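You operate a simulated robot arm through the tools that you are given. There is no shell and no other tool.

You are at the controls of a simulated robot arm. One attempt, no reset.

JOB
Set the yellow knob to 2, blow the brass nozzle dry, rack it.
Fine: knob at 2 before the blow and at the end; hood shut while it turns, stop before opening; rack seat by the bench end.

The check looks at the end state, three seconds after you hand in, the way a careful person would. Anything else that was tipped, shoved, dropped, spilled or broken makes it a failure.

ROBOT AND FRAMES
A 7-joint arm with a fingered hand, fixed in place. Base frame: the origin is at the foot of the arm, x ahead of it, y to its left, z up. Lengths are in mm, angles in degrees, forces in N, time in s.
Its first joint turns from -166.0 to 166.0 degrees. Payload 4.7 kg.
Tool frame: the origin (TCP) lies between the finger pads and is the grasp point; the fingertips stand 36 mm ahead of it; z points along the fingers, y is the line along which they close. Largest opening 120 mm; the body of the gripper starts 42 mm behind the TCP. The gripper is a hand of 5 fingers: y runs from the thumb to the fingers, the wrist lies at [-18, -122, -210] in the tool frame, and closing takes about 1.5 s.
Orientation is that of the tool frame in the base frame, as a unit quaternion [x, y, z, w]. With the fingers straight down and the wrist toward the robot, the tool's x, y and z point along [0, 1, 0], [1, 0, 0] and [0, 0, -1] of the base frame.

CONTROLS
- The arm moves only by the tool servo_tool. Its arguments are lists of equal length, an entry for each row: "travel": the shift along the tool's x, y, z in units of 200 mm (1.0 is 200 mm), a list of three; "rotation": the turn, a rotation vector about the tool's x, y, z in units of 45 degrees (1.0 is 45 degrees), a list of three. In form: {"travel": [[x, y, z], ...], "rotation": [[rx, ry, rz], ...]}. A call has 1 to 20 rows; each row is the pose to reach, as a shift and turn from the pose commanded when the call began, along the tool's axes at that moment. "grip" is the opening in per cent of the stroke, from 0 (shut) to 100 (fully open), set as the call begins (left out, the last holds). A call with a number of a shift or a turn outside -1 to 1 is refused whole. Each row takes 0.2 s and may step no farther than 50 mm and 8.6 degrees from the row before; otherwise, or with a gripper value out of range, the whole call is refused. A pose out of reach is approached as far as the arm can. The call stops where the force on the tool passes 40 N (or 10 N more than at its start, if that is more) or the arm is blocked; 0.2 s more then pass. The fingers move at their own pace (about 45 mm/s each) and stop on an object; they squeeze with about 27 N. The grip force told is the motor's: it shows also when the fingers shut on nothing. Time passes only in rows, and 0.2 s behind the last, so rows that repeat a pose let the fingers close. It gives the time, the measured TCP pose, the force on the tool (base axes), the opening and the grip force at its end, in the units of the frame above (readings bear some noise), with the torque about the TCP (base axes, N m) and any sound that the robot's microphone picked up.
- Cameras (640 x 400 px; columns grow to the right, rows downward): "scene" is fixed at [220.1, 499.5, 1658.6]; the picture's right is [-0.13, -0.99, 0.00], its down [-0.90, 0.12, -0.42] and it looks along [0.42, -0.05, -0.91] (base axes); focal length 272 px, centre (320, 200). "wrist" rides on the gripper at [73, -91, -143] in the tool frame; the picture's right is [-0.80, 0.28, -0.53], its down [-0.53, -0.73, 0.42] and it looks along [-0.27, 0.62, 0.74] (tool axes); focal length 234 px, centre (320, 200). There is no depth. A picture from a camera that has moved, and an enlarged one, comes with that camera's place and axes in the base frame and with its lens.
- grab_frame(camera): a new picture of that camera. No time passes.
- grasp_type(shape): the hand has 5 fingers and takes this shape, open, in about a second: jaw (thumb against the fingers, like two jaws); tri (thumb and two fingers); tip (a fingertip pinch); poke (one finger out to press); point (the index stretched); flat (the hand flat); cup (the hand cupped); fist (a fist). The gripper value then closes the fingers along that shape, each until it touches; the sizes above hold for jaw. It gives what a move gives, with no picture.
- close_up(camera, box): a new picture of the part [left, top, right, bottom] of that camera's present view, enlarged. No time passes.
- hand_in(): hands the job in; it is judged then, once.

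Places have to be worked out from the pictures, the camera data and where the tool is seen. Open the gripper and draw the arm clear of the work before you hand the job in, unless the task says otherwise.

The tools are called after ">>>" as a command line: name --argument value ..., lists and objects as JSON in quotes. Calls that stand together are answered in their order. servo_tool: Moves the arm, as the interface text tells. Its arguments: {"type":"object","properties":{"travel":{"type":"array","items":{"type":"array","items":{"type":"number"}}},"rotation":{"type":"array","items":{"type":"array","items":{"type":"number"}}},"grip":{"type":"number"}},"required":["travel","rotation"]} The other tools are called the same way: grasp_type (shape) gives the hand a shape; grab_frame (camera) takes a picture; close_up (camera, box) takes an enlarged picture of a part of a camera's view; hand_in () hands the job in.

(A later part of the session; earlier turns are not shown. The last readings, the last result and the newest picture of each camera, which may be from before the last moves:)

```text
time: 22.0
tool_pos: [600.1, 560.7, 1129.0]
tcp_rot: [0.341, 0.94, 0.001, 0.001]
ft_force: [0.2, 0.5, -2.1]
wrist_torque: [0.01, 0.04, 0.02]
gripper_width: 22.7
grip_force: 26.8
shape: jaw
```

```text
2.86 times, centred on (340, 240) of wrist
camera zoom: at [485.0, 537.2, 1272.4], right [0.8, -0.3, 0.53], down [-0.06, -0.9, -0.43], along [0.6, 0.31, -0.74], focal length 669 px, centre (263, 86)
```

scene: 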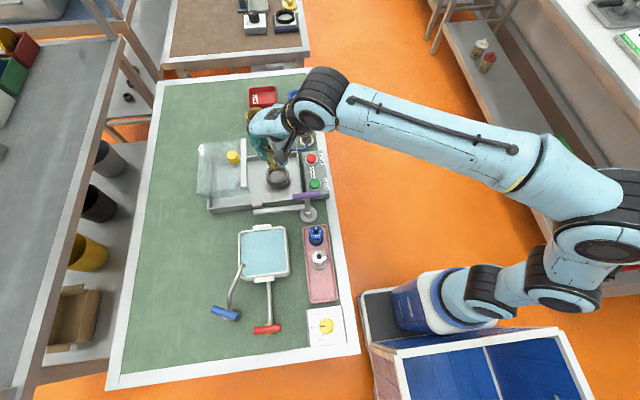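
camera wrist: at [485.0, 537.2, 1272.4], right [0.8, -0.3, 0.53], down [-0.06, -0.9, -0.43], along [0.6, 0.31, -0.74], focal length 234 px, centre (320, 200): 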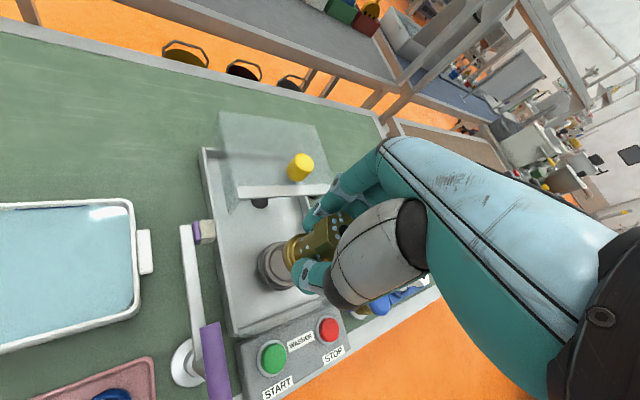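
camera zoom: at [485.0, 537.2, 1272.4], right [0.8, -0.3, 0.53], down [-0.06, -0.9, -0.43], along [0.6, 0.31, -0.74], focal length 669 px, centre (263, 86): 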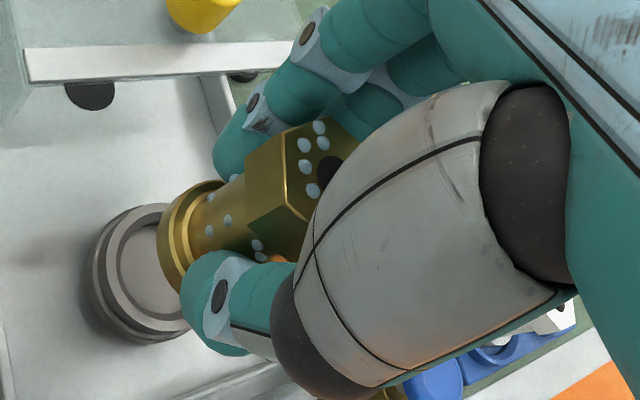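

Two fingers hold the nozzle and the outer fingers extend toward +x, so at about 69° they should pass midway between the spouts. I move above the cup at (656, 574) with that angle, staying high.

>>> servo_tool --travel '[[-0.057, 0.077, 0], [-0.115, 0.153, 0], [-0.172, 0.23, 0], [-0.172, 0.23, 0]]' --rotation '[[0, 0, -0.141], [0, 0, -0.281], [0, 0, -0.422], [0, 0, -0.422]]'

>>> close_up --camera "wrist" --box '[200, 150, 400, 310]'

>>> close_up --camera "scene" --box '[220, 90, 340, 210]'

```text
time: 23.0
tool_pos: [656.8, 573.7, 1129.2]
tcp_rot: [0.18, 0.984, 0.001, 0.0]
ft_force: [-0.1, -0.3, -1.8]
wrist_torque: [-0.01, 0.01, 0.03]
gripper_width: 22.7
grip_force: 27.1
shape: jaw
```

```text
2.50 times, centred on (300, 230) of wrist
camera zoom: at [554.7, 514.6, 1271.8], right [0.85, -0.02, 0.53], down [0.24, -0.87, -0.42], along [0.47, 0.49, -0.74], focal length 585 px, centre (370, 125)
```

zoom: 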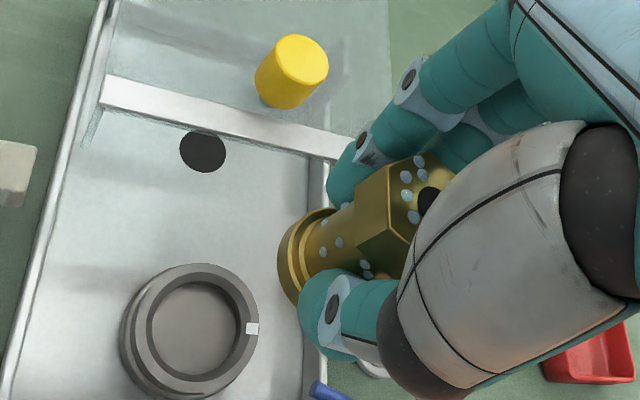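

```text
3.33 times, centred on (280, 150) of scene
camera zoom: at [220.1, 499.5, 1658.6], right [-0.13, -0.99, 0.0], down [-0.9, 0.12, -0.42], along [0.42, -0.05, -0.91], focal length 907 px, centre (453, 367)
```

zoom: 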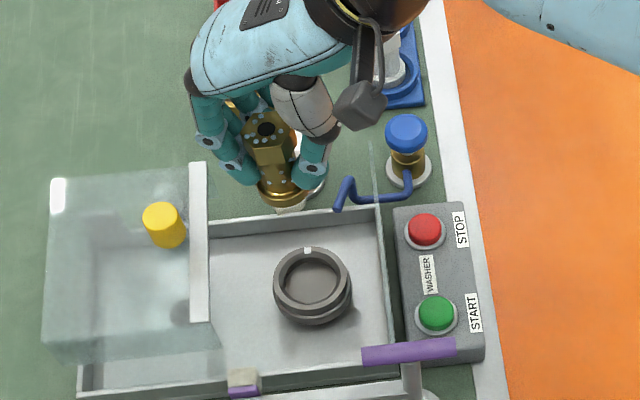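

The cup appears at about (659, 576) and the held nozzle at about (655, 577). I shift a few mm and descend to TCP z≈1012, with fingertips still above the spouts, to check alignment.

>>> servo_tool --travel '[[-0.015, 0.002, 0.15], [-0.015, 0.002, 0.3], [-0.015, 0.002, 0.45], [-0.015, 0.002, 0.585], [-0.015, 0.002, 0.585]]' --rotation '[[0, 0, 0], [0, 0, 0], [0, 0, 0], [0, 0, 0], [0, 0, 0]]'

>>> close_up --camera "wrist" --box '[220, 170, 400, 300]'

>>> close_up --camera "scene" --box '[230, 110, 330, 210]'

```text
time: 24.2
tool_pos: [658.1, 573.2, 1010.0]
tcp_rot: [0.18, 0.984, 0.0, 0.0]
ft_force: [0.9, 0.1, -3.1]
wrist_torque: [-0.01, 0.01, 0.0]
gripper_width: 22.7
grip_force: 27.1
shape: jaw
```

```text
3.08 times, centred on (310, 235) of wrist
camera zoom: at [556.7, 512.8, 1154.0], right [0.85, -0.02, 0.53], down [0.24, -0.87, -0.42], along [0.47, 0.49, -0.74], focal length 720 px, centre (351, 92)
```

zoom: 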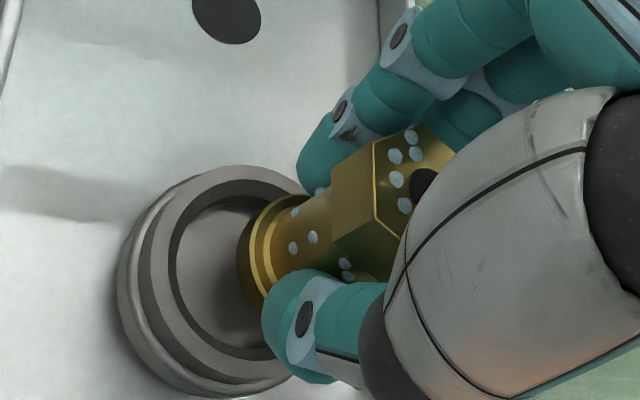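

```text
4.00 times, centred on (280, 160) of scene
camera zoom: at [220.1, 499.5, 1658.6], right [-0.13, -0.99, 0.0], down [-0.9, 0.12, -0.42], along [0.42, -0.05, -0.91], focal length 1088 px, centre (480, 360)
```

zoom: 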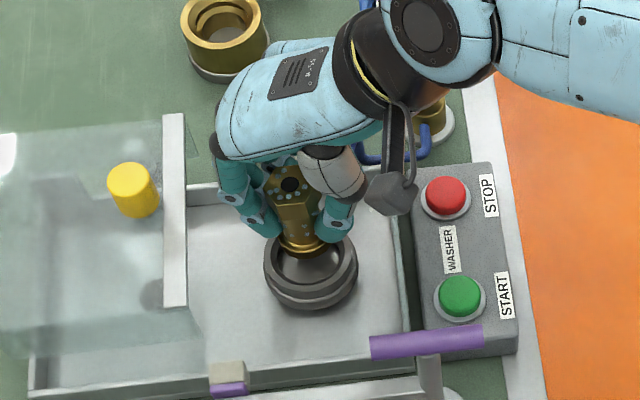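

The nozzle is centred over the cup to within a few mm. I descend 24 mm so the flange reaches rim level, and watch the forces.

>>> servo_tool --travel '[[0.008, -0.006, 0.04], [0.008, -0.006, 0.08], [0.008, -0.006, 0.12], [0.008, -0.006, 0.12]]' --rotation '[[0, 0, 0], [0, 0, 0], [0, 0, 0], [0, 0, 0]]'

>>> close_up --camera "wrist" --box '[220, 170, 400, 300]'

>>> close_up --camera "scene" --box '[250, 120, 320, 190]'

```text
time: 25.2
tool_pos: [656.2, 573.6, 998.0]
tcp_rot: [0.181, 0.983, 0.009, 0.004]
ft_force: [-5.2, 0.1, 14.7]
wrist_torque: [0.13, -0.07, 0.04]
gripper_width: 23.7
grip_force: 27.0
shape: jaw
stopped in row 4: the force on the tool passed its limit at 41 N (the readings are from after the stop); the commanded pose is now the measured one
```

```text
3.08 times, centred on (310, 235) of wrist
camera zoom: at [554.0, 511.9, 1139.0], right [0.85, -0.03, 0.53], down [0.24, -0.87, -0.43], along [0.48, 0.5, -0.73], focal length 720 px, centre (351, 92)
```

zoom: 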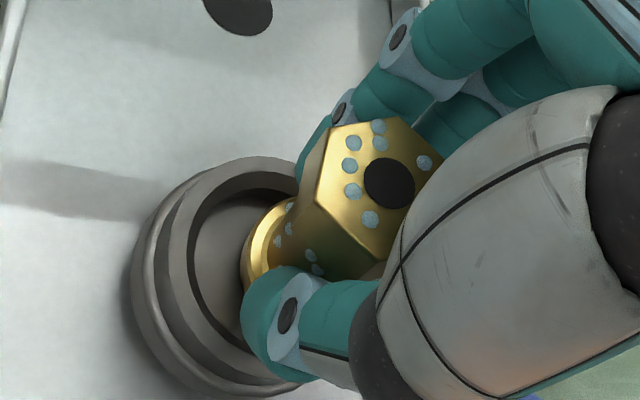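

```text
5.71 times, centred on (285, 155) of scene
camera zoom: at [220.1, 499.5, 1658.6], right [-0.13, -0.99, 0.0], down [-0.9, 0.12, -0.42], along [0.42, -0.05, -0.91], focal length 1554 px, centre (520, 457)
```

zoom: 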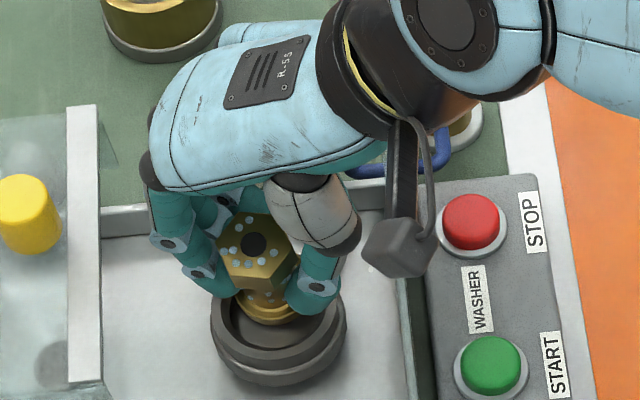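

Contact came early at 41 N: the flange is on the cup's far rim rather than inside, so I'm a bit too far in +x/+y. I lift 20 mm and measure again.

>>> servo_tool --travel '[[0, 0, -0.05], [0, 0, -0.1], [0, 0, -0.1]]' --rotation '[[0, 0, 0], [0, 0, 0], [0, 0, 0]]'

>>> close_up --camera "wrist" --box '[230, 180, 370, 290]'

>>> close_up --camera "scene" --box '[260, 145, 310, 195]'

```text
time: 26.0
tool_pos: [657.3, 573.5, 1012.2]
tcp_rot: [0.182, 0.983, 0.004, 0.001]
ft_force: [0.2, 0.2, -2.6]
wrist_torque: [0.0, -0.05, 0.02]
gripper_width: 22.2
grip_force: 27.2
shape: jaw
```

```text
3.64 times, centred on (300, 235) of wrist
camera zoom: at [555.1, 512.7, 1155.6], right [0.85, -0.03, 0.53], down [0.24, -0.87, -0.43], along [0.47, 0.49, -0.73], focal length 852 px, centre (393, 73)
```

zoom: 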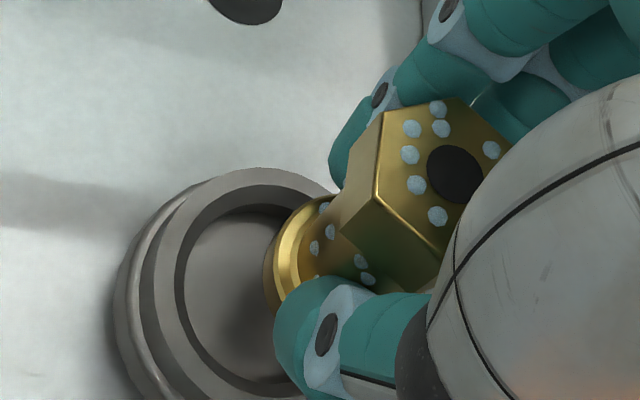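

```text
8.00 times, centred on (285, 170) of scene
camera zoom: at [220.1, 499.5, 1658.6], right [-0.13, -0.99, 0.0], down [-0.9, 0.12, -0.42], along [0.42, -0.05, -0.91], focal length 2176 px, centre (600, 440)
```

zoom: 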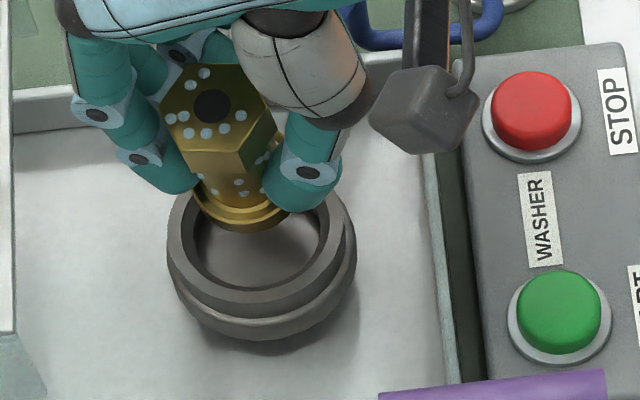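

Re-triangulating the rim mark from wrist views only puts the rim at z≈950 and the cup centre near (647.5, 572), so I was about 9 mm too far in +x, and the nozzle has tipped about 7° in the fingers. I correct the tilt and shift, then look again.

>>> servo_tool --travel '[[0.0, 0.0, -0.05], [0.0125, -0.0235, -0.05], [0.0125, -0.0235, -0.05]]' --rotation '[[0, 0, 0], [0, 0.145, 0], [0, 0.145, 0]]'

>>> close_up --camera "wrist" --box '[220, 180, 380, 300]'

>>> close_up --camera "scene" --box '[260, 145, 310, 195]'

```text
time: 26.8
tool_pos: [653.2, 568.6, 1023.3]
tcp_rot: [0.18, 0.982, 0.015, -0.054]
ft_force: [-0.5, -0.1, -1.9]
wrist_torque: [-0.03, 0.02, -0.02]
gripper_width: 22.7
grip_force: 27.1
shape: jaw
```

```text
3.33 times, centred on (300, 240) of wrist
camera zoom: at [566.4, 502.5, 1172.8], right [0.9, -0.05, 0.44], down [0.19, -0.85, -0.49], along [0.39, 0.52, -0.76], focal length 781 px, centre (387, 67)
```

zoom: 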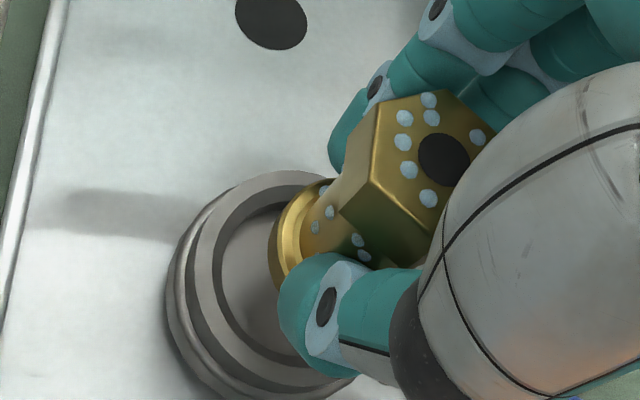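

```text
8.00 times, centred on (285, 170) of scene
camera zoom: at [220.1, 499.5, 1658.6], right [-0.13, -0.99, 0.0], down [-0.9, 0.12, -0.42], along [0.42, -0.05, -0.91], focal length 2176 px, centre (600, 440)
```

zoom: 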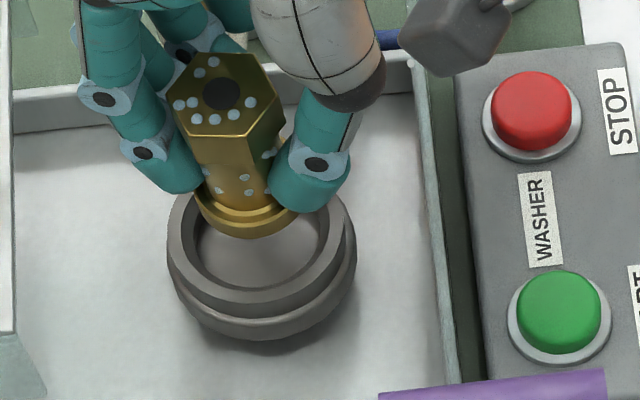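

The nozzle is nearly upright again and just about over the cup, wanting a few mm more toward −x. I trim the position and tilt and lower 10 mm to verify.

>>> servo_tool --travel '[[0.0097, 0.004, 0.0], [0.0042, 0.004, 0.05], [0.0042, 0.004, 0.05]]' --rotation '[[0, 0.065, 0], [0, 0.065, 0], [0, 0.065, 0]]'

>>> close_up --camera "wrist" --box '[220, 180, 380, 300]'

>>> close_up --camera "scene" --box '[260, 145, 310, 195]'

```text
time: 27.6
tool_pos: [651.3, 571.9, 1013.6]
tcp_rot: [0.18, 0.98, 0.019, -0.079]
ft_force: [0.1, 0.9, -2.7]
wrist_torque: [-0.04, 0.0, -0.02]
gripper_width: 22.5
grip_force: 27.1
shape: jaw
```

```text
3.33 times, centred on (300, 240) of wrist
camera zoom: at [571.8, 501.2, 1165.3], right [0.92, -0.06, 0.39], down [0.17, -0.84, -0.51], along [0.36, 0.54, -0.76], focal length 781 px, centre (387, 67)
```

zoom: 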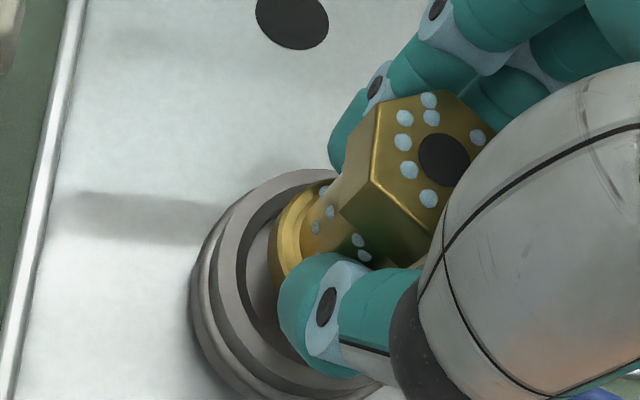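

```text
8.00 times, centred on (285, 170) of scene
camera zoom: at [220.1, 499.5, 1658.6], right [-0.13, -0.99, 0.0], down [-0.9, 0.12, -0.42], along [0.42, -0.05, -0.91], focal length 2176 px, centre (600, 440)
```

zoom: 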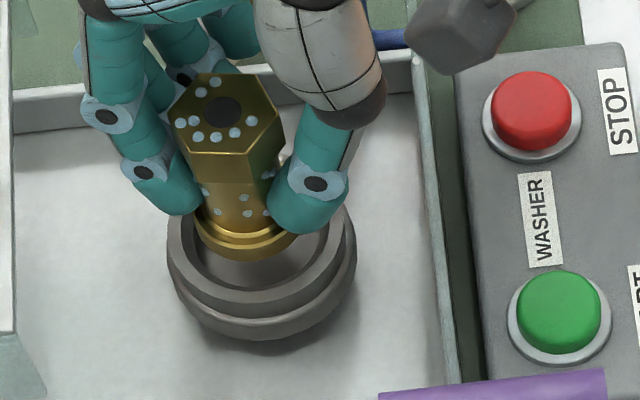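

Both views now show the flange over the bore to within 2–3 mm. I lower another 18 mm in small steps so the flange enters the cup.

>>> servo_tool --travel '[[-0.005, -0.005, 0.02], [-0.0083, -0.005, 0.0394], [-0.0107, -0.005, 0.054], [-0.0131, -0.0053, 0.069], [-0.0147, -0.0054, 0.079], [-0.0164, -0.0055, 0.0887]]' --rotation '[[0, 0, 0], [0, 0, 0], [0, 0, 0], [0, 0, 0], [0, 0, 0], [0, 0, 0]]'

>>> close_up --camera "wrist" --box '[220, 180, 380, 300]'

>>> close_up --camera "scene" --box '[260, 145, 310, 195]'

```text
time: 29.0
tool_pos: [651.4, 570.3, 995.4]
tcp_rot: [0.18, 0.98, 0.02, -0.079]
ft_force: [-0.1, -0.3, -2.1]
wrist_torque: [-0.03, -0.01, 0.0]
gripper_width: 22.2
grip_force: 27.1
shape: jaw
```

```text
3.33 times, centred on (300, 240) of wrist
camera zoom: at [572.4, 499.7, 1147.8], right [0.92, -0.06, 0.39], down [0.17, -0.84, -0.51], along [0.36, 0.54, -0.76], focal length 781 px, centre (387, 67)
```

zoom: 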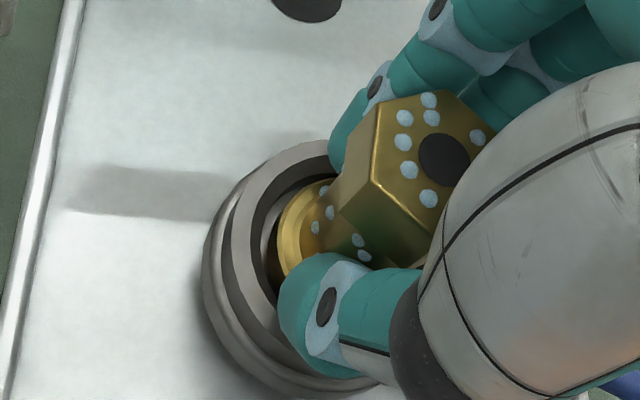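

```text
8.00 times, centred on (285, 170) of scene
camera zoom: at [220.1, 499.5, 1658.6], right [-0.13, -0.99, 0.0], down [-0.9, 0.12, -0.42], along [0.42, -0.05, -0.91], focal length 2176 px, centre (600, 440)
```

zoom: 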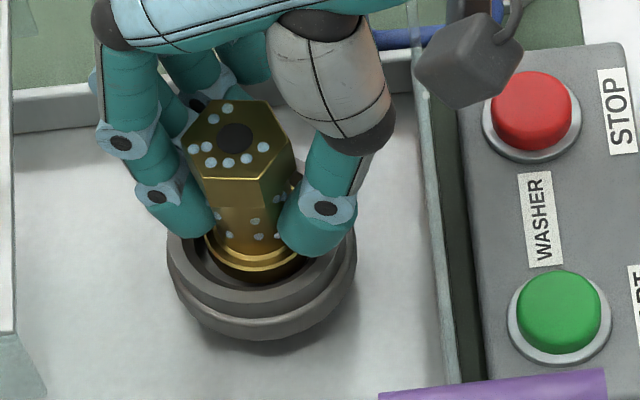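

The flange is inside the bore now, with no contact force. I keep lowering in 2 mm steps until it lands.

>>> servo_tool --travel '[[-0.0016, 0, 0.0099], [-0.0032, 0, 0.0197], [-0.0032, 0, 0.0197]]' --rotation '[[0, 0, 0], [0, 0, 0], [0, 0, 0]]'

>>> close_up --camera "scene" --box '[260, 145, 310, 195]'

```text
time: 29.8
tool_pos: [652.2, 570.8, 991.7]
tcp_rot: [0.179, 0.98, 0.02, -0.079]
ft_force: [0.1, -0.8, -1.7]
wrist_torque: [0.0, -0.01, 0.01]
gripper_width: 21.9
grip_force: 27.1
shape: jaw
```

```text
8.00 times, centred on (285, 170) of scene
camera zoom: at [220.1, 499.5, 1658.6], right [-0.13, -0.99, 0.0], down [-0.9, 0.12, -0.42], along [0.42, -0.05, -0.91], focal length 2176 px, centre (600, 440)
```

zoom: 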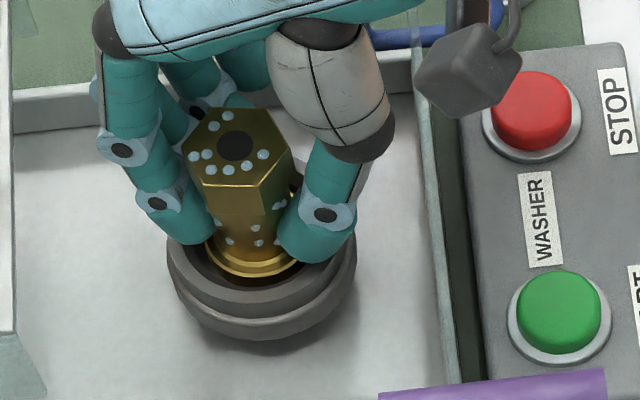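

>>> servo_tool --travel '[[-0.0016, 0, 0.0099], [-0.0032, 0, 0.0197], [-0.0032, 0, 0.0197]]' --rotation '[[0, 0, 0], [0, 0, 0], [0, 0, 0]]'

```text
time: 30.6
tool_pos: [651.6, 570.4, 988.7]
tcp_rot: [0.181, 0.98, 0.021, -0.077]
ft_force: [1.4, 0.6, 9.1]
wrist_torque: [0.04, 0.01, -0.05]
gripper_width: 22.6
grip_force: 27.2
shape: jaw
```

Contact began at TCP z≈988.7 with about 11 N. I check whether the nozzle is down on the cup floor or a finger is on the rim.

>>> close_up --camera "scene" --box '[260, 145, 310, 195]'

>>> close_up --camera "wrist" --box '[240, 190, 360, 280]'

```text
8.00 times, centred on (285, 170) of scene
camera zoom: at [220.1, 499.5, 1658.6], right [-0.13, -0.99, 0.0], down [-0.9, 0.12, -0.42], along [0.42, -0.05, -0.91], focal length 2176 px, centre (600, 440)
```

zoom: 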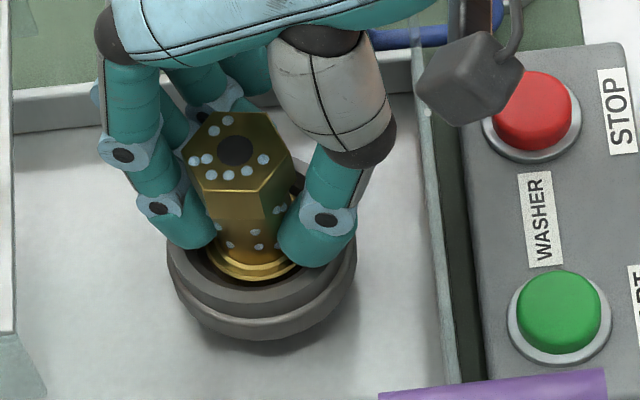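

```text
4.44 times, centred on (300, 235) of wrist
camera zoom: at [571.3, 499.9, 1140.9], right [0.92, -0.06, 0.39], down [0.17, -0.84, -0.51], along [0.36, 0.54, -0.76], focal length 1041 px, centre (409, 44)
```

zoom: 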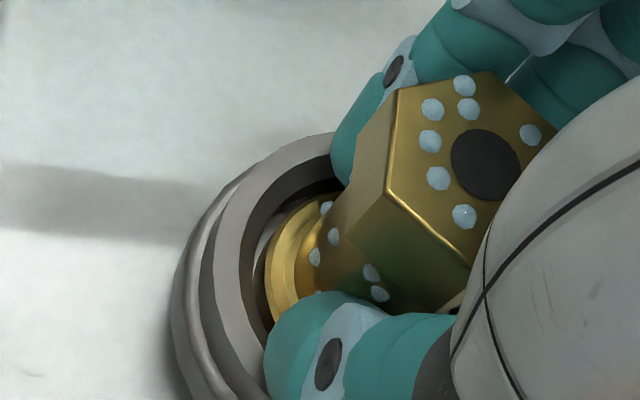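

The flange is well inside the cup and centred. I raise 2 mm to free the fingertips from the rim and release partially.

>>> servo_tool --travel '[[0.0012, 0, -0.008], [0.0012, 0, -0.008]]' --rotation '[[0, 0, 0], [0, 0, 0]]'

>>> servo_tool --travel '[[0, 0, 0], [0, 0, 0], [0, 0, 0], [0, 0, 0]]' --rotation '[[0, 0, 0], [0, 0, 0], [0, 0, 0], [0, 0, 0]]' --grip 30

>>> close_up --camera "scene" --box '[260, 145, 310, 195]'

>>> close_up --camera "wrist" --box '[240, 190, 360, 280]'

```text
time: 31.2
tool_pos: [650.7, 569.9, 989.0]
tcp_rot: [0.181, 0.98, 0.019, -0.079]
ft_force: [0.0, -2.9, 5.7]
wrist_torque: [0.0, 0.03, 0.03]
gripper_width: 22.6
grip_force: 27.6
shape: jaw
```

```text
time: 32.2
tool_pos: [650.2, 570.4, 987.6]
tcp_rot: [0.179, 0.981, 0.019, -0.078]
ft_force: [-0.4, 0.8, 2.7]
wrist_torque: [-0.01, 0.03, 0.0]
gripper_width: 36.0
grip_force: 0.0
shape: jaw
```

```text
8.00 times, centred on (285, 170) of scene
camera zoom: at [220.1, 499.5, 1658.6], right [-0.13, -0.99, 0.0], down [-0.9, 0.12, -0.42], along [0.42, -0.05, -0.91], focal length 2176 px, centre (600, 440)
```

zoom: 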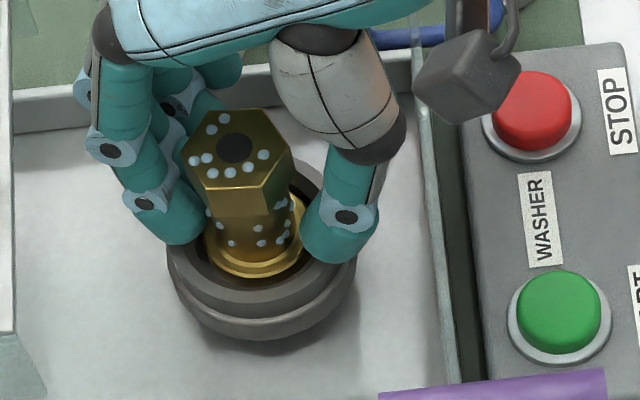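

```text
4.44 times, centred on (300, 235) of wrist
camera zoom: at [571.9, 500.8, 1141.2], right [0.92, -0.06, 0.39], down [0.17, -0.84, -0.51], along [0.36, 0.54, -0.76], focal length 1041 px, centre (409, 44)
```

zoom: 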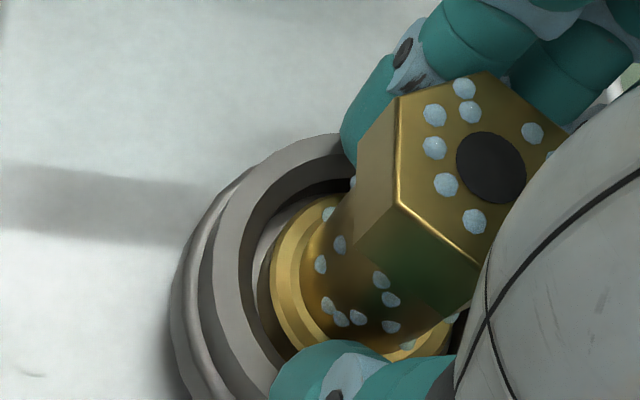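

The nozzle stands upright in the cup, free of the fingers. I open to 45 % and lift straight up.

>>> servo_tool --travel '[[0, 0, 0], [0, 0, 0], [0, 0, 0], [0, 0, 0]]' --rotation '[[0, 0, 0], [0, 0, 0], [0, 0, 0], [0, 0, 0]]' --grip 45

>>> servo_tool --travel '[[0.008, 0, -0.049], [0.016, 0, -0.1], [0.04, 0, -0.245], [0.072, 0, -0.44], [0.105, 0, -0.64], [0.13, 0, -0.8]]' --rotation '[[0, 0, 0], [0, 0, 0], [0, 0, 0], [0, 0, 0], [0, 0, 0], [0, 0, 0]]'

>>> close_up --camera "scene" --box '[220, 100, 340, 220]'

>>> grab_frame --camera "wrist"

```text
time: 33.2
tool_pos: [651.9, 570.4, 988.7]
tcp_rot: [0.18, 0.98, 0.019, -0.079]
ft_force: [-3.3, -4.5, 2.3]
wrist_torque: [-0.03, -0.03, -0.11]
gripper_width: 52.0
grip_force: 0.0
shape: jaw
```

```text
time: 34.6
tool_pos: [653.1, 569.3, 1150.8]
tcp_rot: [0.18, 0.98, 0.019, -0.078]
ft_force: [0.4, 0.1, -0.9]
wrist_torque: [-0.02, 0.02, 0.0]
gripper_width: 53.5
grip_force: 0.0
shape: jaw
```

```text
3.33 times, centred on (280, 160) of scene
camera zoom: at [220.1, 499.5, 1658.6], right [-0.13, -0.99, 0.0], down [-0.9, 0.12, -0.42], along [0.42, -0.05, -0.91], focal length 907 px, centre (453, 333)
```

zoom: 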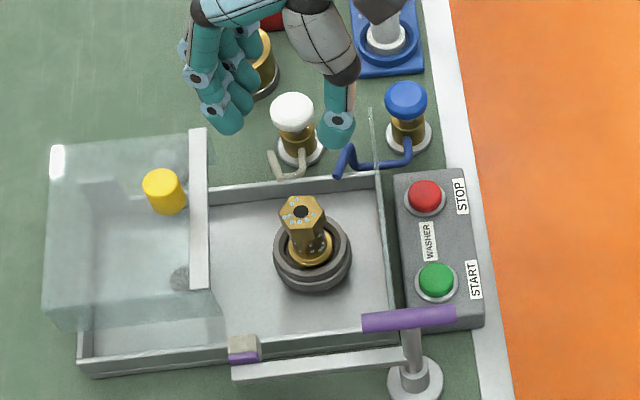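

```text
taken
camera wrist: at [572.4, 499.0, 1303.6], right [0.92, -0.06, 0.39], down [0.17, -0.84, -0.51], along [0.36, 0.54, -0.76], focal length 234 px, centre (320, 200)
```

wrist: 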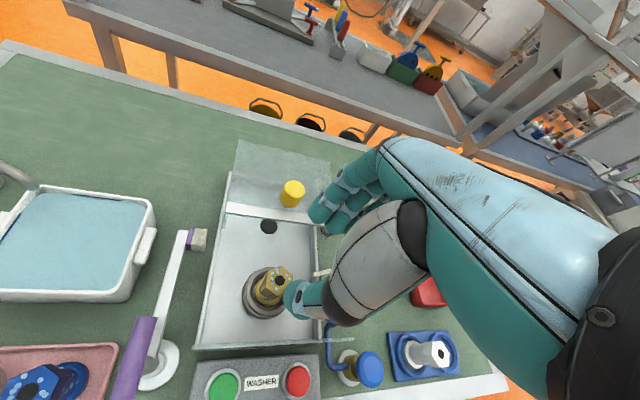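

The nozzle stands in the cup and the hand is clear. Next I move over the hood's yellow handle, which triangulates to about (645, 669, z≈1047–1076), leveling the tool on the way.

>>> servo_tool --travel '[[0.07, 0.151, 0.013], [0.141, 0.302, 0.026], [0.212, 0.453, 0.039], [0.212, 0.453, 0.039]]' --rotation '[[0, -0.07, 0], [0, -0.14, 0], [0, -0.21, 0], [0, -0.21, 0]]' --grip 60

>>> grab_frame --camera "wrist"

>>> close_up --camera "scene" --box '[190, 100, 310, 220]'

```text
time: 35.6
tool_pos: [643.7, 668.3, 1153.1]
tcp_rot: [0.182, 0.983, 0.005, 0.003]
ft_force: [-0.2, -0.3, -0.9]
wrist_torque: [-0.01, 0.02, -0.02]
gripper_width: 71.6
grip_force: 0.0
shape: jaw
```

```text
taken
camera wrist: at [540.9, 608.2, 1295.2], right [0.85, -0.03, 0.53], down [0.24, -0.87, -0.43], along [0.47, 0.49, -0.73], focal length 234 px, centre (320, 200)
```

wrist: 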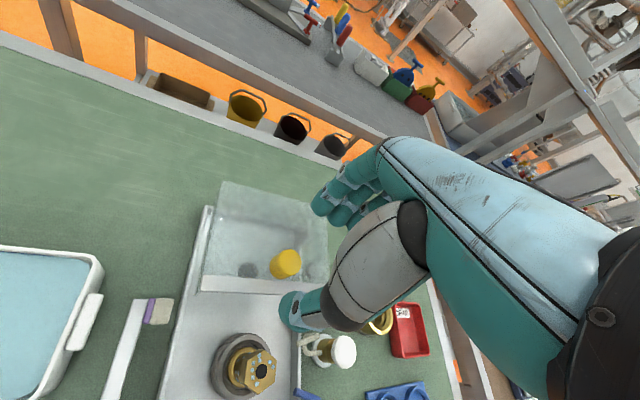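

```text
3.33 times, centred on (250, 160) of scene
camera zoom: at [220.1, 499.5, 1658.6], right [-0.13, -0.99, 0.0], down [-0.9, 0.12, -0.42], along [0.42, -0.05, -0.91], focal length 907 px, centre (553, 333)
```

zoom: 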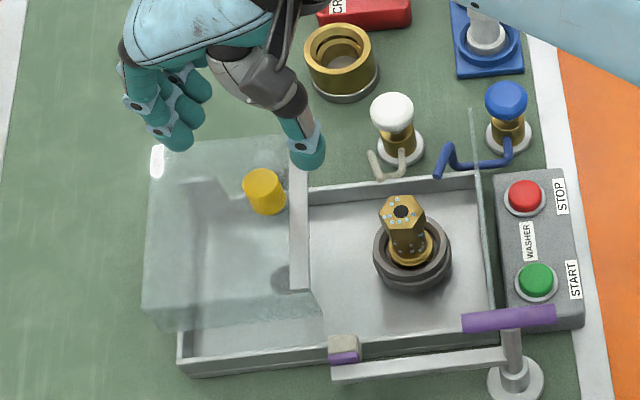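

The handle refines to (646.5, 671.5, ~1062). I descend with the open hand around it, stopping with fingertips about at mid-handle.

>>> servo_tool --travel '[[-0.007, 0.02, 0.08], [-0.007, 0.02, 0.16], [-0.007, 0.02, 0.22]]' --rotation '[[0, 0, 0], [0, 0, 0], [0, 0, 0]]'

>>> close_up --camera "wrist" --box '[220, 170, 380, 290]'

>>> close_up --camera "scene" --box '[190, 110, 290, 210]'

```text
time: 36.4
tool_pos: [645.0, 671.8, 1108.8]
tcp_rot: [0.182, 0.983, 0.005, 0.002]
ft_force: [0.0, -0.1, 0.0]
wrist_torque: [0.02, 0.02, 0.02]
gripper_width: 71.6
grip_force: 0.1
shape: jaw
```

```text
3.33 times, centred on (300, 230) of wrist
camera zoom: at [543.0, 611.6, 1250.9], right [0.85, -0.03, 0.53], down [0.24, -0.87, -0.43], along [0.47, 0.49, -0.73], focal length 781 px, centre (387, 100)
```

zoom: 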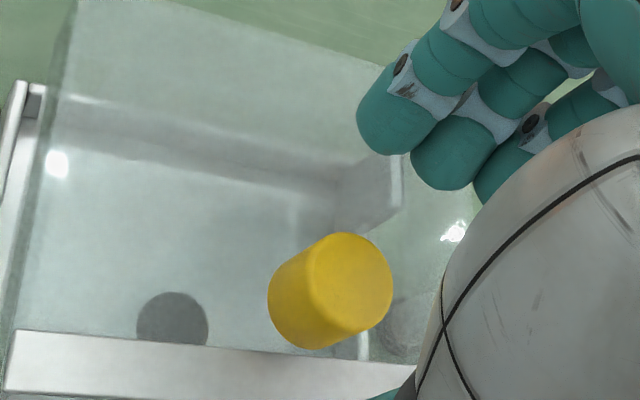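

```text
4.00 times, centred on (240, 160) of scene
camera zoom: at [220.1, 499.5, 1658.6], right [-0.13, -0.99, 0.0], down [-0.9, 0.12, -0.42], along [0.42, -0.05, -0.91], focal length 1088 px, centre (640, 360)
```

zoom: 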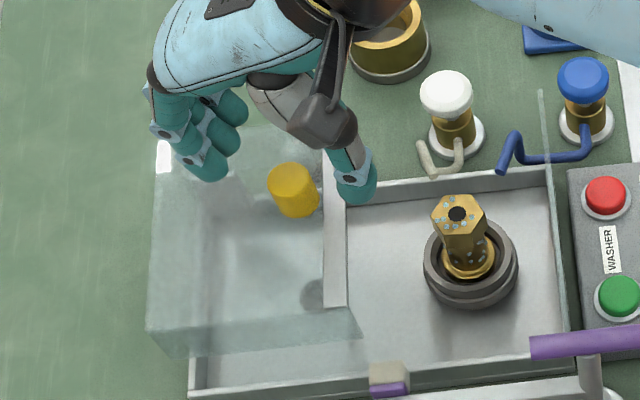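

The handle top is at about (648, 672, 1065), centred between thumb and fingers. I lower 25 mm more and close on it.

>>> servo_tool --travel '[[-0.014, 0.005, 0.06], [-0.014, 0.005, 0.12]]' --rotation '[[0, 0, 0], [0, 0, 0]]'

>>> servo_tool --travel '[[0, 0, 0], [0, 0, 0], [0, 0, 0], [0, 0, 0], [0, 0, 0], [0, 0, 0]]' --rotation '[[0, 0, 0], [0, 0, 0], [0, 0, 0], [0, 0, 0], [0, 0, 0], [0, 0, 0]]' --grip 20

>>> close_up --camera "wrist" --box '[220, 170, 380, 290]'

>>> close_up --camera "scene" --box '[190, 110, 290, 210]'

```text
time: 37.0
tool_pos: [648.8, 672.9, 1084.5]
tcp_rot: [0.181, 0.983, 0.006, 0.003]
ft_force: [-0.5, -0.4, 0.7]
wrist_torque: [0.03, -0.04, 0.01]
gripper_width: 71.5
grip_force: 0.0
shape: jaw
```

```text
time: 38.4
tool_pos: [647.5, 673.4, 1084.2]
tcp_rot: [0.18, 0.984, 0.006, 0.003]
ft_force: [-0.3, -0.2, 0.5]
wrist_torque: [0.03, 0.0, -0.02]
gripper_width: 24.3
grip_force: 0.1
shape: jaw
```

```text
3.33 times, centred on (300, 230) of wrist
camera zoom: at [545.7, 612.1, 1226.8], right [0.85, -0.03, 0.53], down [0.24, -0.87, -0.43], along [0.47, 0.49, -0.73], focal length 781 px, centre (387, 100)
```

zoom: 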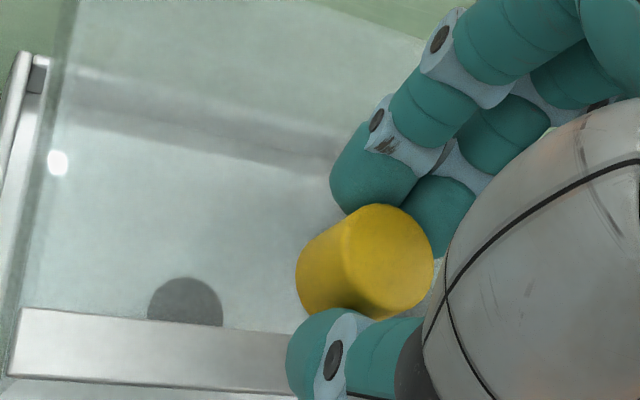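

```text
4.00 times, centred on (240, 160) of scene
camera zoom: at [220.1, 499.5, 1658.6], right [-0.13, -0.99, 0.0], down [-0.9, 0.12, -0.42], along [0.42, -0.05, -0.91], focal length 1088 px, centre (640, 360)
```

zoom: 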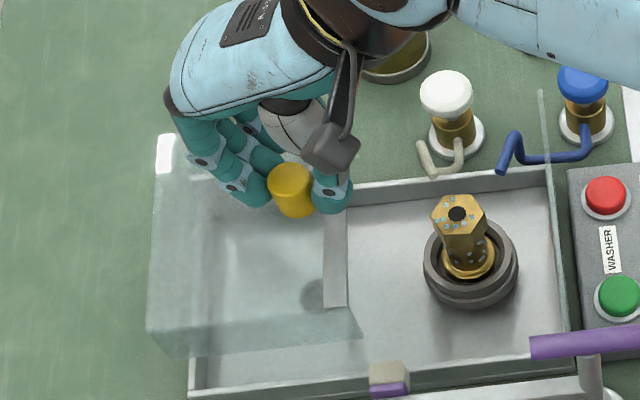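

The fingers stopped at the commanded opening just short of the handle. I close further to grip it.

>>> servo_tool --travel '[[0, 0, 0], [0, 0, 0], [0, 0, 0], [0, 0, 0]]' --rotation '[[0, 0, 0], [0, 0, 0], [0, 0, 0], [0, 0, 0]]' --grip 5

```text
time: 39.4
tool_pos: [647.2, 672.9, 1084.1]
tcp_rot: [0.18, 0.984, 0.005, 0.001]
ft_force: [-3.4, -3.1, -2.0]
wrist_torque: [-0.05, 0.07, -0.1]
gripper_width: 19.7
grip_force: 26.8
shape: jaw
```

Now gripped (26.8 N). I pull 20 mm toward −y to test that the hood slides.

>>> servo_tool --travel '[[-0.018, -0.047, 0], [-0.036, -0.093, 0], [-0.036, -0.093, 0]]' --rotation '[[0, 0, 0], [0, 0, 0], [0, 0, 0]]'

>>> close_up --camera "scene" --box '[190, 110, 290, 210]'

```text
time: 40.2
tool_pos: [649.6, 653.0, 1084.2]
tcp_rot: [0.181, 0.984, 0.005, 0.003]
ft_force: [-6.3, 0.9, 0.7]
wrist_torque: [0.09, 0.15, 0.02]
gripper_width: 19.2
grip_force: 26.8
shape: jaw
```

```text
4.00 times, centred on (240, 160) of scene
camera zoom: at [220.1, 499.5, 1658.6], right [-0.13, -0.99, 0.0], down [-0.9, 0.12, -0.42], along [0.42, -0.05, -0.91], focal length 1088 px, centre (640, 360)
```

zoom: 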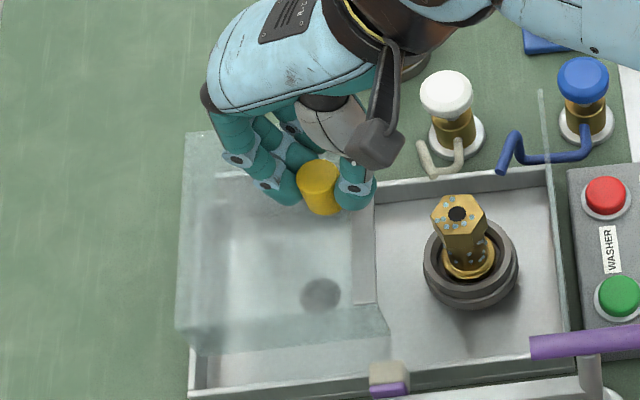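

The hood slides along with the handle. I continue another 95 mm toward −y at moderate speed.

>>> servo_tool --travel '[[-0.034, -0.089, 0], [-0.068, -0.178, 0], [-0.102, -0.266, 0], [-0.136, -0.355, 0], [-0.17, -0.444, 0], [-0.17, -0.444, 0]]' --rotation '[[0, 0, 0], [0, 0, 0], [0, 0, 0], [0, 0, 0], [0, 0, 0], [0, 0, 0]]'

>>> close_up --camera "scene" --box '[220, 100, 340, 220]'

```text
time: 41.6
tool_pos: [650.0, 558.4, 1084.2]
tcp_rot: [0.18, 0.984, 0.004, 0.002]
ft_force: [-10.8, 0.3, 3.7]
wrist_torque: [0.07, 0.29, 0.07]
gripper_width: 19.5
grip_force: 27.0
shape: jaw
```

```text
3.33 times, centred on (280, 160) of scene
camera zoom: at [220.1, 499.5, 1658.6], right [-0.13, -0.99, 0.0], down [-0.9, 0.12, -0.42], along [0.42, -0.05, -0.91], focal length 907 px, centre (453, 333)
```

zoom: 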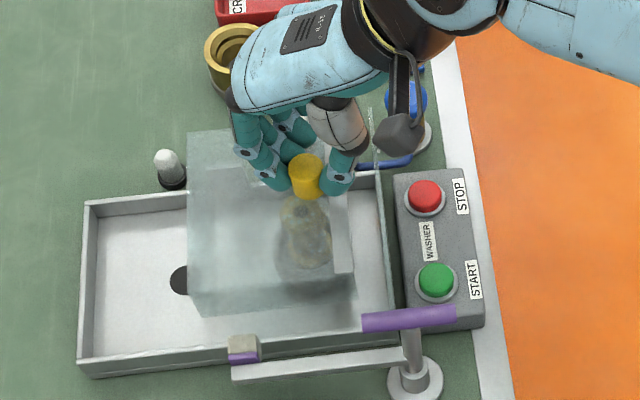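

The sideways force is growing (−10.8 N in x), so the guide runs slightly toward −x. I continue 30 mm with a small −x correction.

>>> servo_tool --travel '[[0.003, -0.055, 0], [-0.011, -0.092, 0], [-0.023, -0.12, 0], [-0.035, -0.147, 0]]' --rotation '[[0, 0, 0], [0, 0, 0], [0, 0, 0], [0, 0, 0]]'

>>> close_up --camera "scene" --box '[220, 100, 340, 220]'

```text
time: 42.6
tool_pos: [646.0, 529.3, 1084.5]
tcp_rot: [0.18, 0.984, 0.007, 0.004]
ft_force: [14.9, 19.9, 11.7]
wrist_torque: [1.01, -0.6, -0.14]
gripper_width: 20.5
grip_force: 26.8
shape: jaw
```

```text
3.33 times, centred on (280, 160) of scene
camera zoom: at [220.1, 499.5, 1658.6], right [-0.13, -0.99, 0.0], down [-0.9, 0.12, -0.42], along [0.42, -0.05, -0.91], focal length 907 px, centre (453, 333)
```

zoom: 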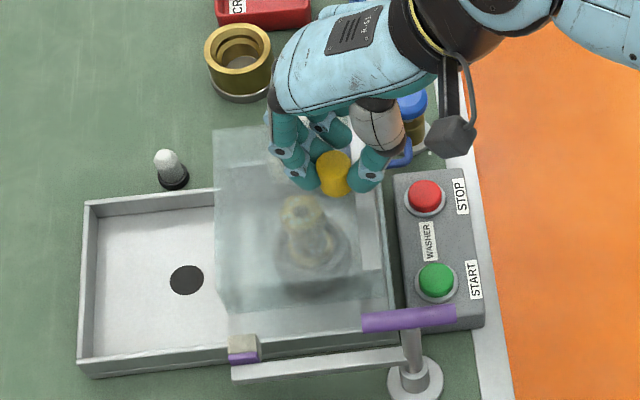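

The resistance of about 20 N in y and the strip against the front glass indicate the hood is shut. I release the handle and rise to check.

>>> servo_tool --travel '[[0, 0, 0], [0, 0, 0], [0, 0, 0], [0, 0, 0], [0, 0, 0]]' --rotation '[[0, 0, 0], [0, 0, 0], [0, 0, 0], [0, 0, 0], [0, 0, 0]]' --grip 55

>>> servo_tool --travel '[[0, 0, -0.15], [0, 0, -0.35], [0, 0, -0.55], [0, -0.2, -0.6], [0, -0.4, -0.6], [0, -0.6, -0.6]]' --rotation '[[0, 0, 0], [0, 0, 0], [0, 0, 0], [0, 0, 0], [0, 0, 0], [0, 0, 0]]'

>>> close_up --camera "scene" --box '[220, 100, 340, 220]'

>>> grab_frame --camera "wrist"

```text
time: 43.8
tool_pos: [645.8, 528.1, 1081.5]
tcp_rot: [0.182, 0.983, 0.005, 0.002]
ft_force: [0.8, 0.2, 0.0]
wrist_torque: [0.0, 0.03, 0.03]
gripper_width: 65.5
grip_force: 0.0
shape: jaw
```

```text
time: 45.2
tool_pos: [602.0, 414.3, 1198.3]
tcp_rot: [0.181, 0.983, 0.004, 0.002]
ft_force: [1.4, -0.3, -0.4]
wrist_torque: [0.03, 0.01, -0.01]
gripper_width: 66.0
grip_force: 0.0
shape: jaw
```

```text
3.33 times, centred on (280, 160) of scene
camera zoom: at [220.1, 499.5, 1658.6], right [-0.13, -0.99, 0.0], down [-0.9, 0.12, -0.42], along [0.42, -0.05, -0.91], focal length 907 px, centre (453, 333)
```

zoom: 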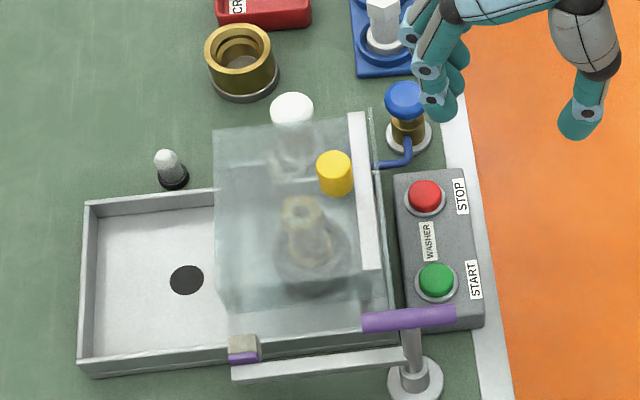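

```text
taken
camera wrist: at [499.9, 352.4, 1340.5], right [0.85, -0.03, 0.53], down [0.24, -0.87, -0.43], along [0.47, 0.49, -0.73], focal length 234 px, centre (320, 200)
```

wrist: 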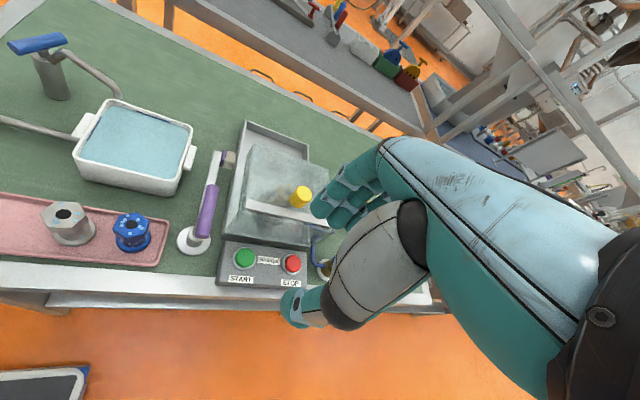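

The hood appears to be against the front glass. I zoom in on the strip, the dome-shaped object behind the basin, and the valves to decide what does the blowing.

>>> close_up --camera "scene" --box '[280, 125, 330, 185]'

>>> close_up --camera "scene" --box '[250, 135, 300, 185]'

>>> close_up --camera "scene" --box '[285, 80, 335, 140]'

>>> close_up --camera "wrist" --box '[200, 110, 350, 290]'

```text
6.67 times, centred on (305, 155) of scene
camera zoom: at [220.1, 499.5, 1658.6], right [-0.13, -0.99, 0.0], down [-0.9, 0.12, -0.42], along [0.42, -0.05, -0.91], focal length 1813 px, centre (420, 500)
```

zoom: 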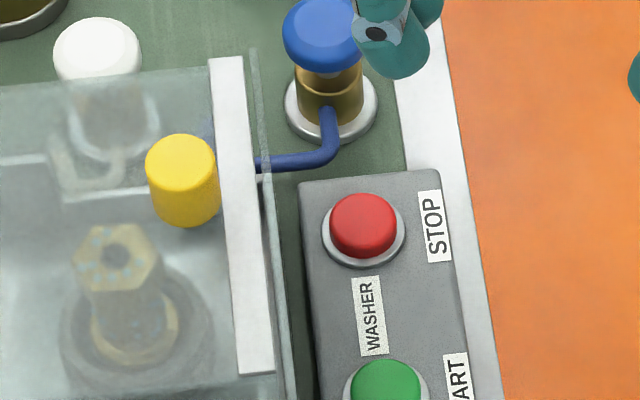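

```text
8.00 times, centred on (275, 160) of scene
camera zoom: at [220.1, 499.5, 1658.6], right [-0.13, -0.99, 0.0], down [-0.9, 0.12, -0.42], along [0.42, -0.05, -0.91], focal length 2176 px, centre (680, 520)
```

zoom: 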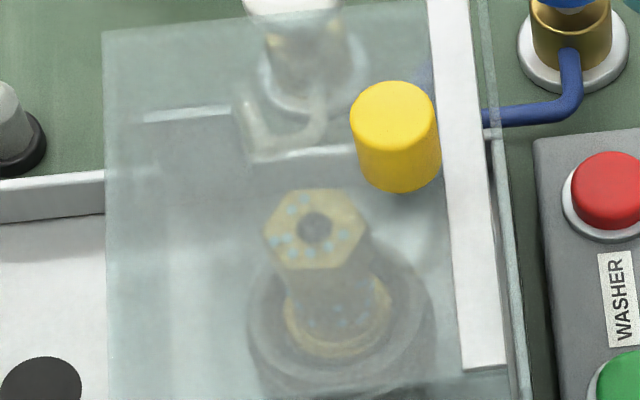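

```text
6.67 times, centred on (310, 110) of scene
camera zoom: at [220.1, 499.5, 1658.6], right [-0.13, -0.99, 0.0], down [-0.9, 0.12, -0.42], along [0.42, -0.05, -0.91], focal length 1813 px, centre (387, 800)
```

zoom: 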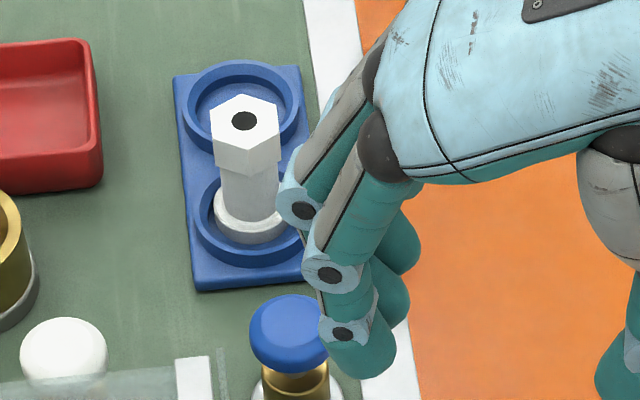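

```text
2.22 times, centred on (275, 200) of wrist
camera zoom: at [499.9, 352.4, 1340.5], right [0.85, -0.03, 0.53], down [0.24, -0.87, -0.43], along [0.47, 0.49, -0.73], focal length 520 px, centre (420, 200)
```

zoom: 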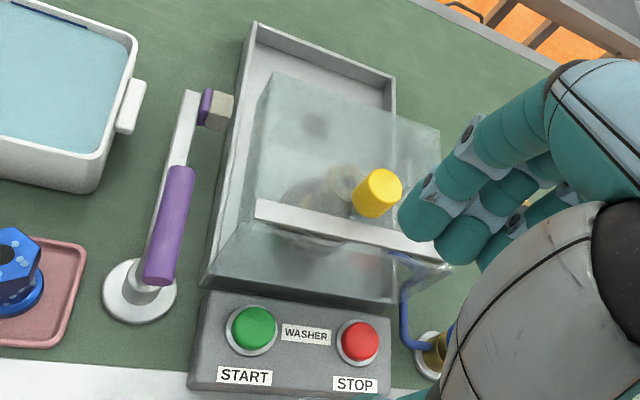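

The strip sits within a few mm of the front glass and pulled up against a stop, so I take the hood as shut. Next I shape the hand to a single poking finger in free space and look where its tip is.

>>> grasp_type --shape "poke"

>>> grab_frame --camera "wrist"

>>> close_up --camera "scene" --box '[290, 60, 410, 180]'

```text
time: 46.1
tool_pos: [601.4, 413.9, 1199.0]
tcp_rot: [0.182, 0.983, 0.004, 0.003]
ft_force: [-0.4, 0.4, -0.4]
wrist_torque: [-0.02, -0.01, 0.01]
gripper_width: 0.0
grip_force: 0.0
shape: poke
```

```text
taken
camera wrist: at [499.8, 352.3, 1341.2], right [0.85, -0.03, 0.53], down [0.24, -0.87, -0.43], along [0.47, 0.49, -0.73], focal length 234 px, centre (320, 200)
```

wrist: 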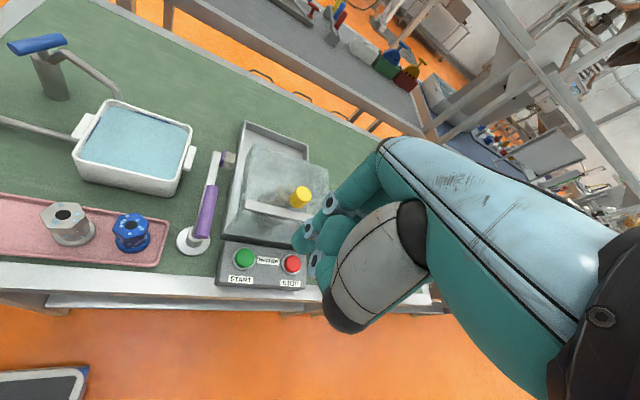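

```text
3.33 times, centred on (350, 120) of scene
camera zoom: at [220.1, 499.5, 1658.6], right [-0.13, -0.99, 0.0], down [-0.9, 0.12, -0.42], along [0.42, -0.05, -0.91], focal length 907 px, centre (220, 467)
```

zoom: 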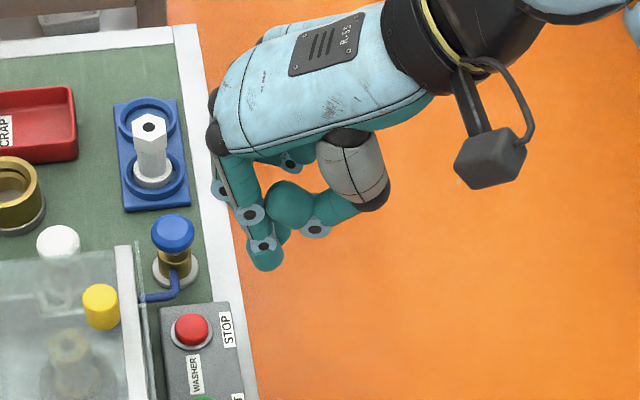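

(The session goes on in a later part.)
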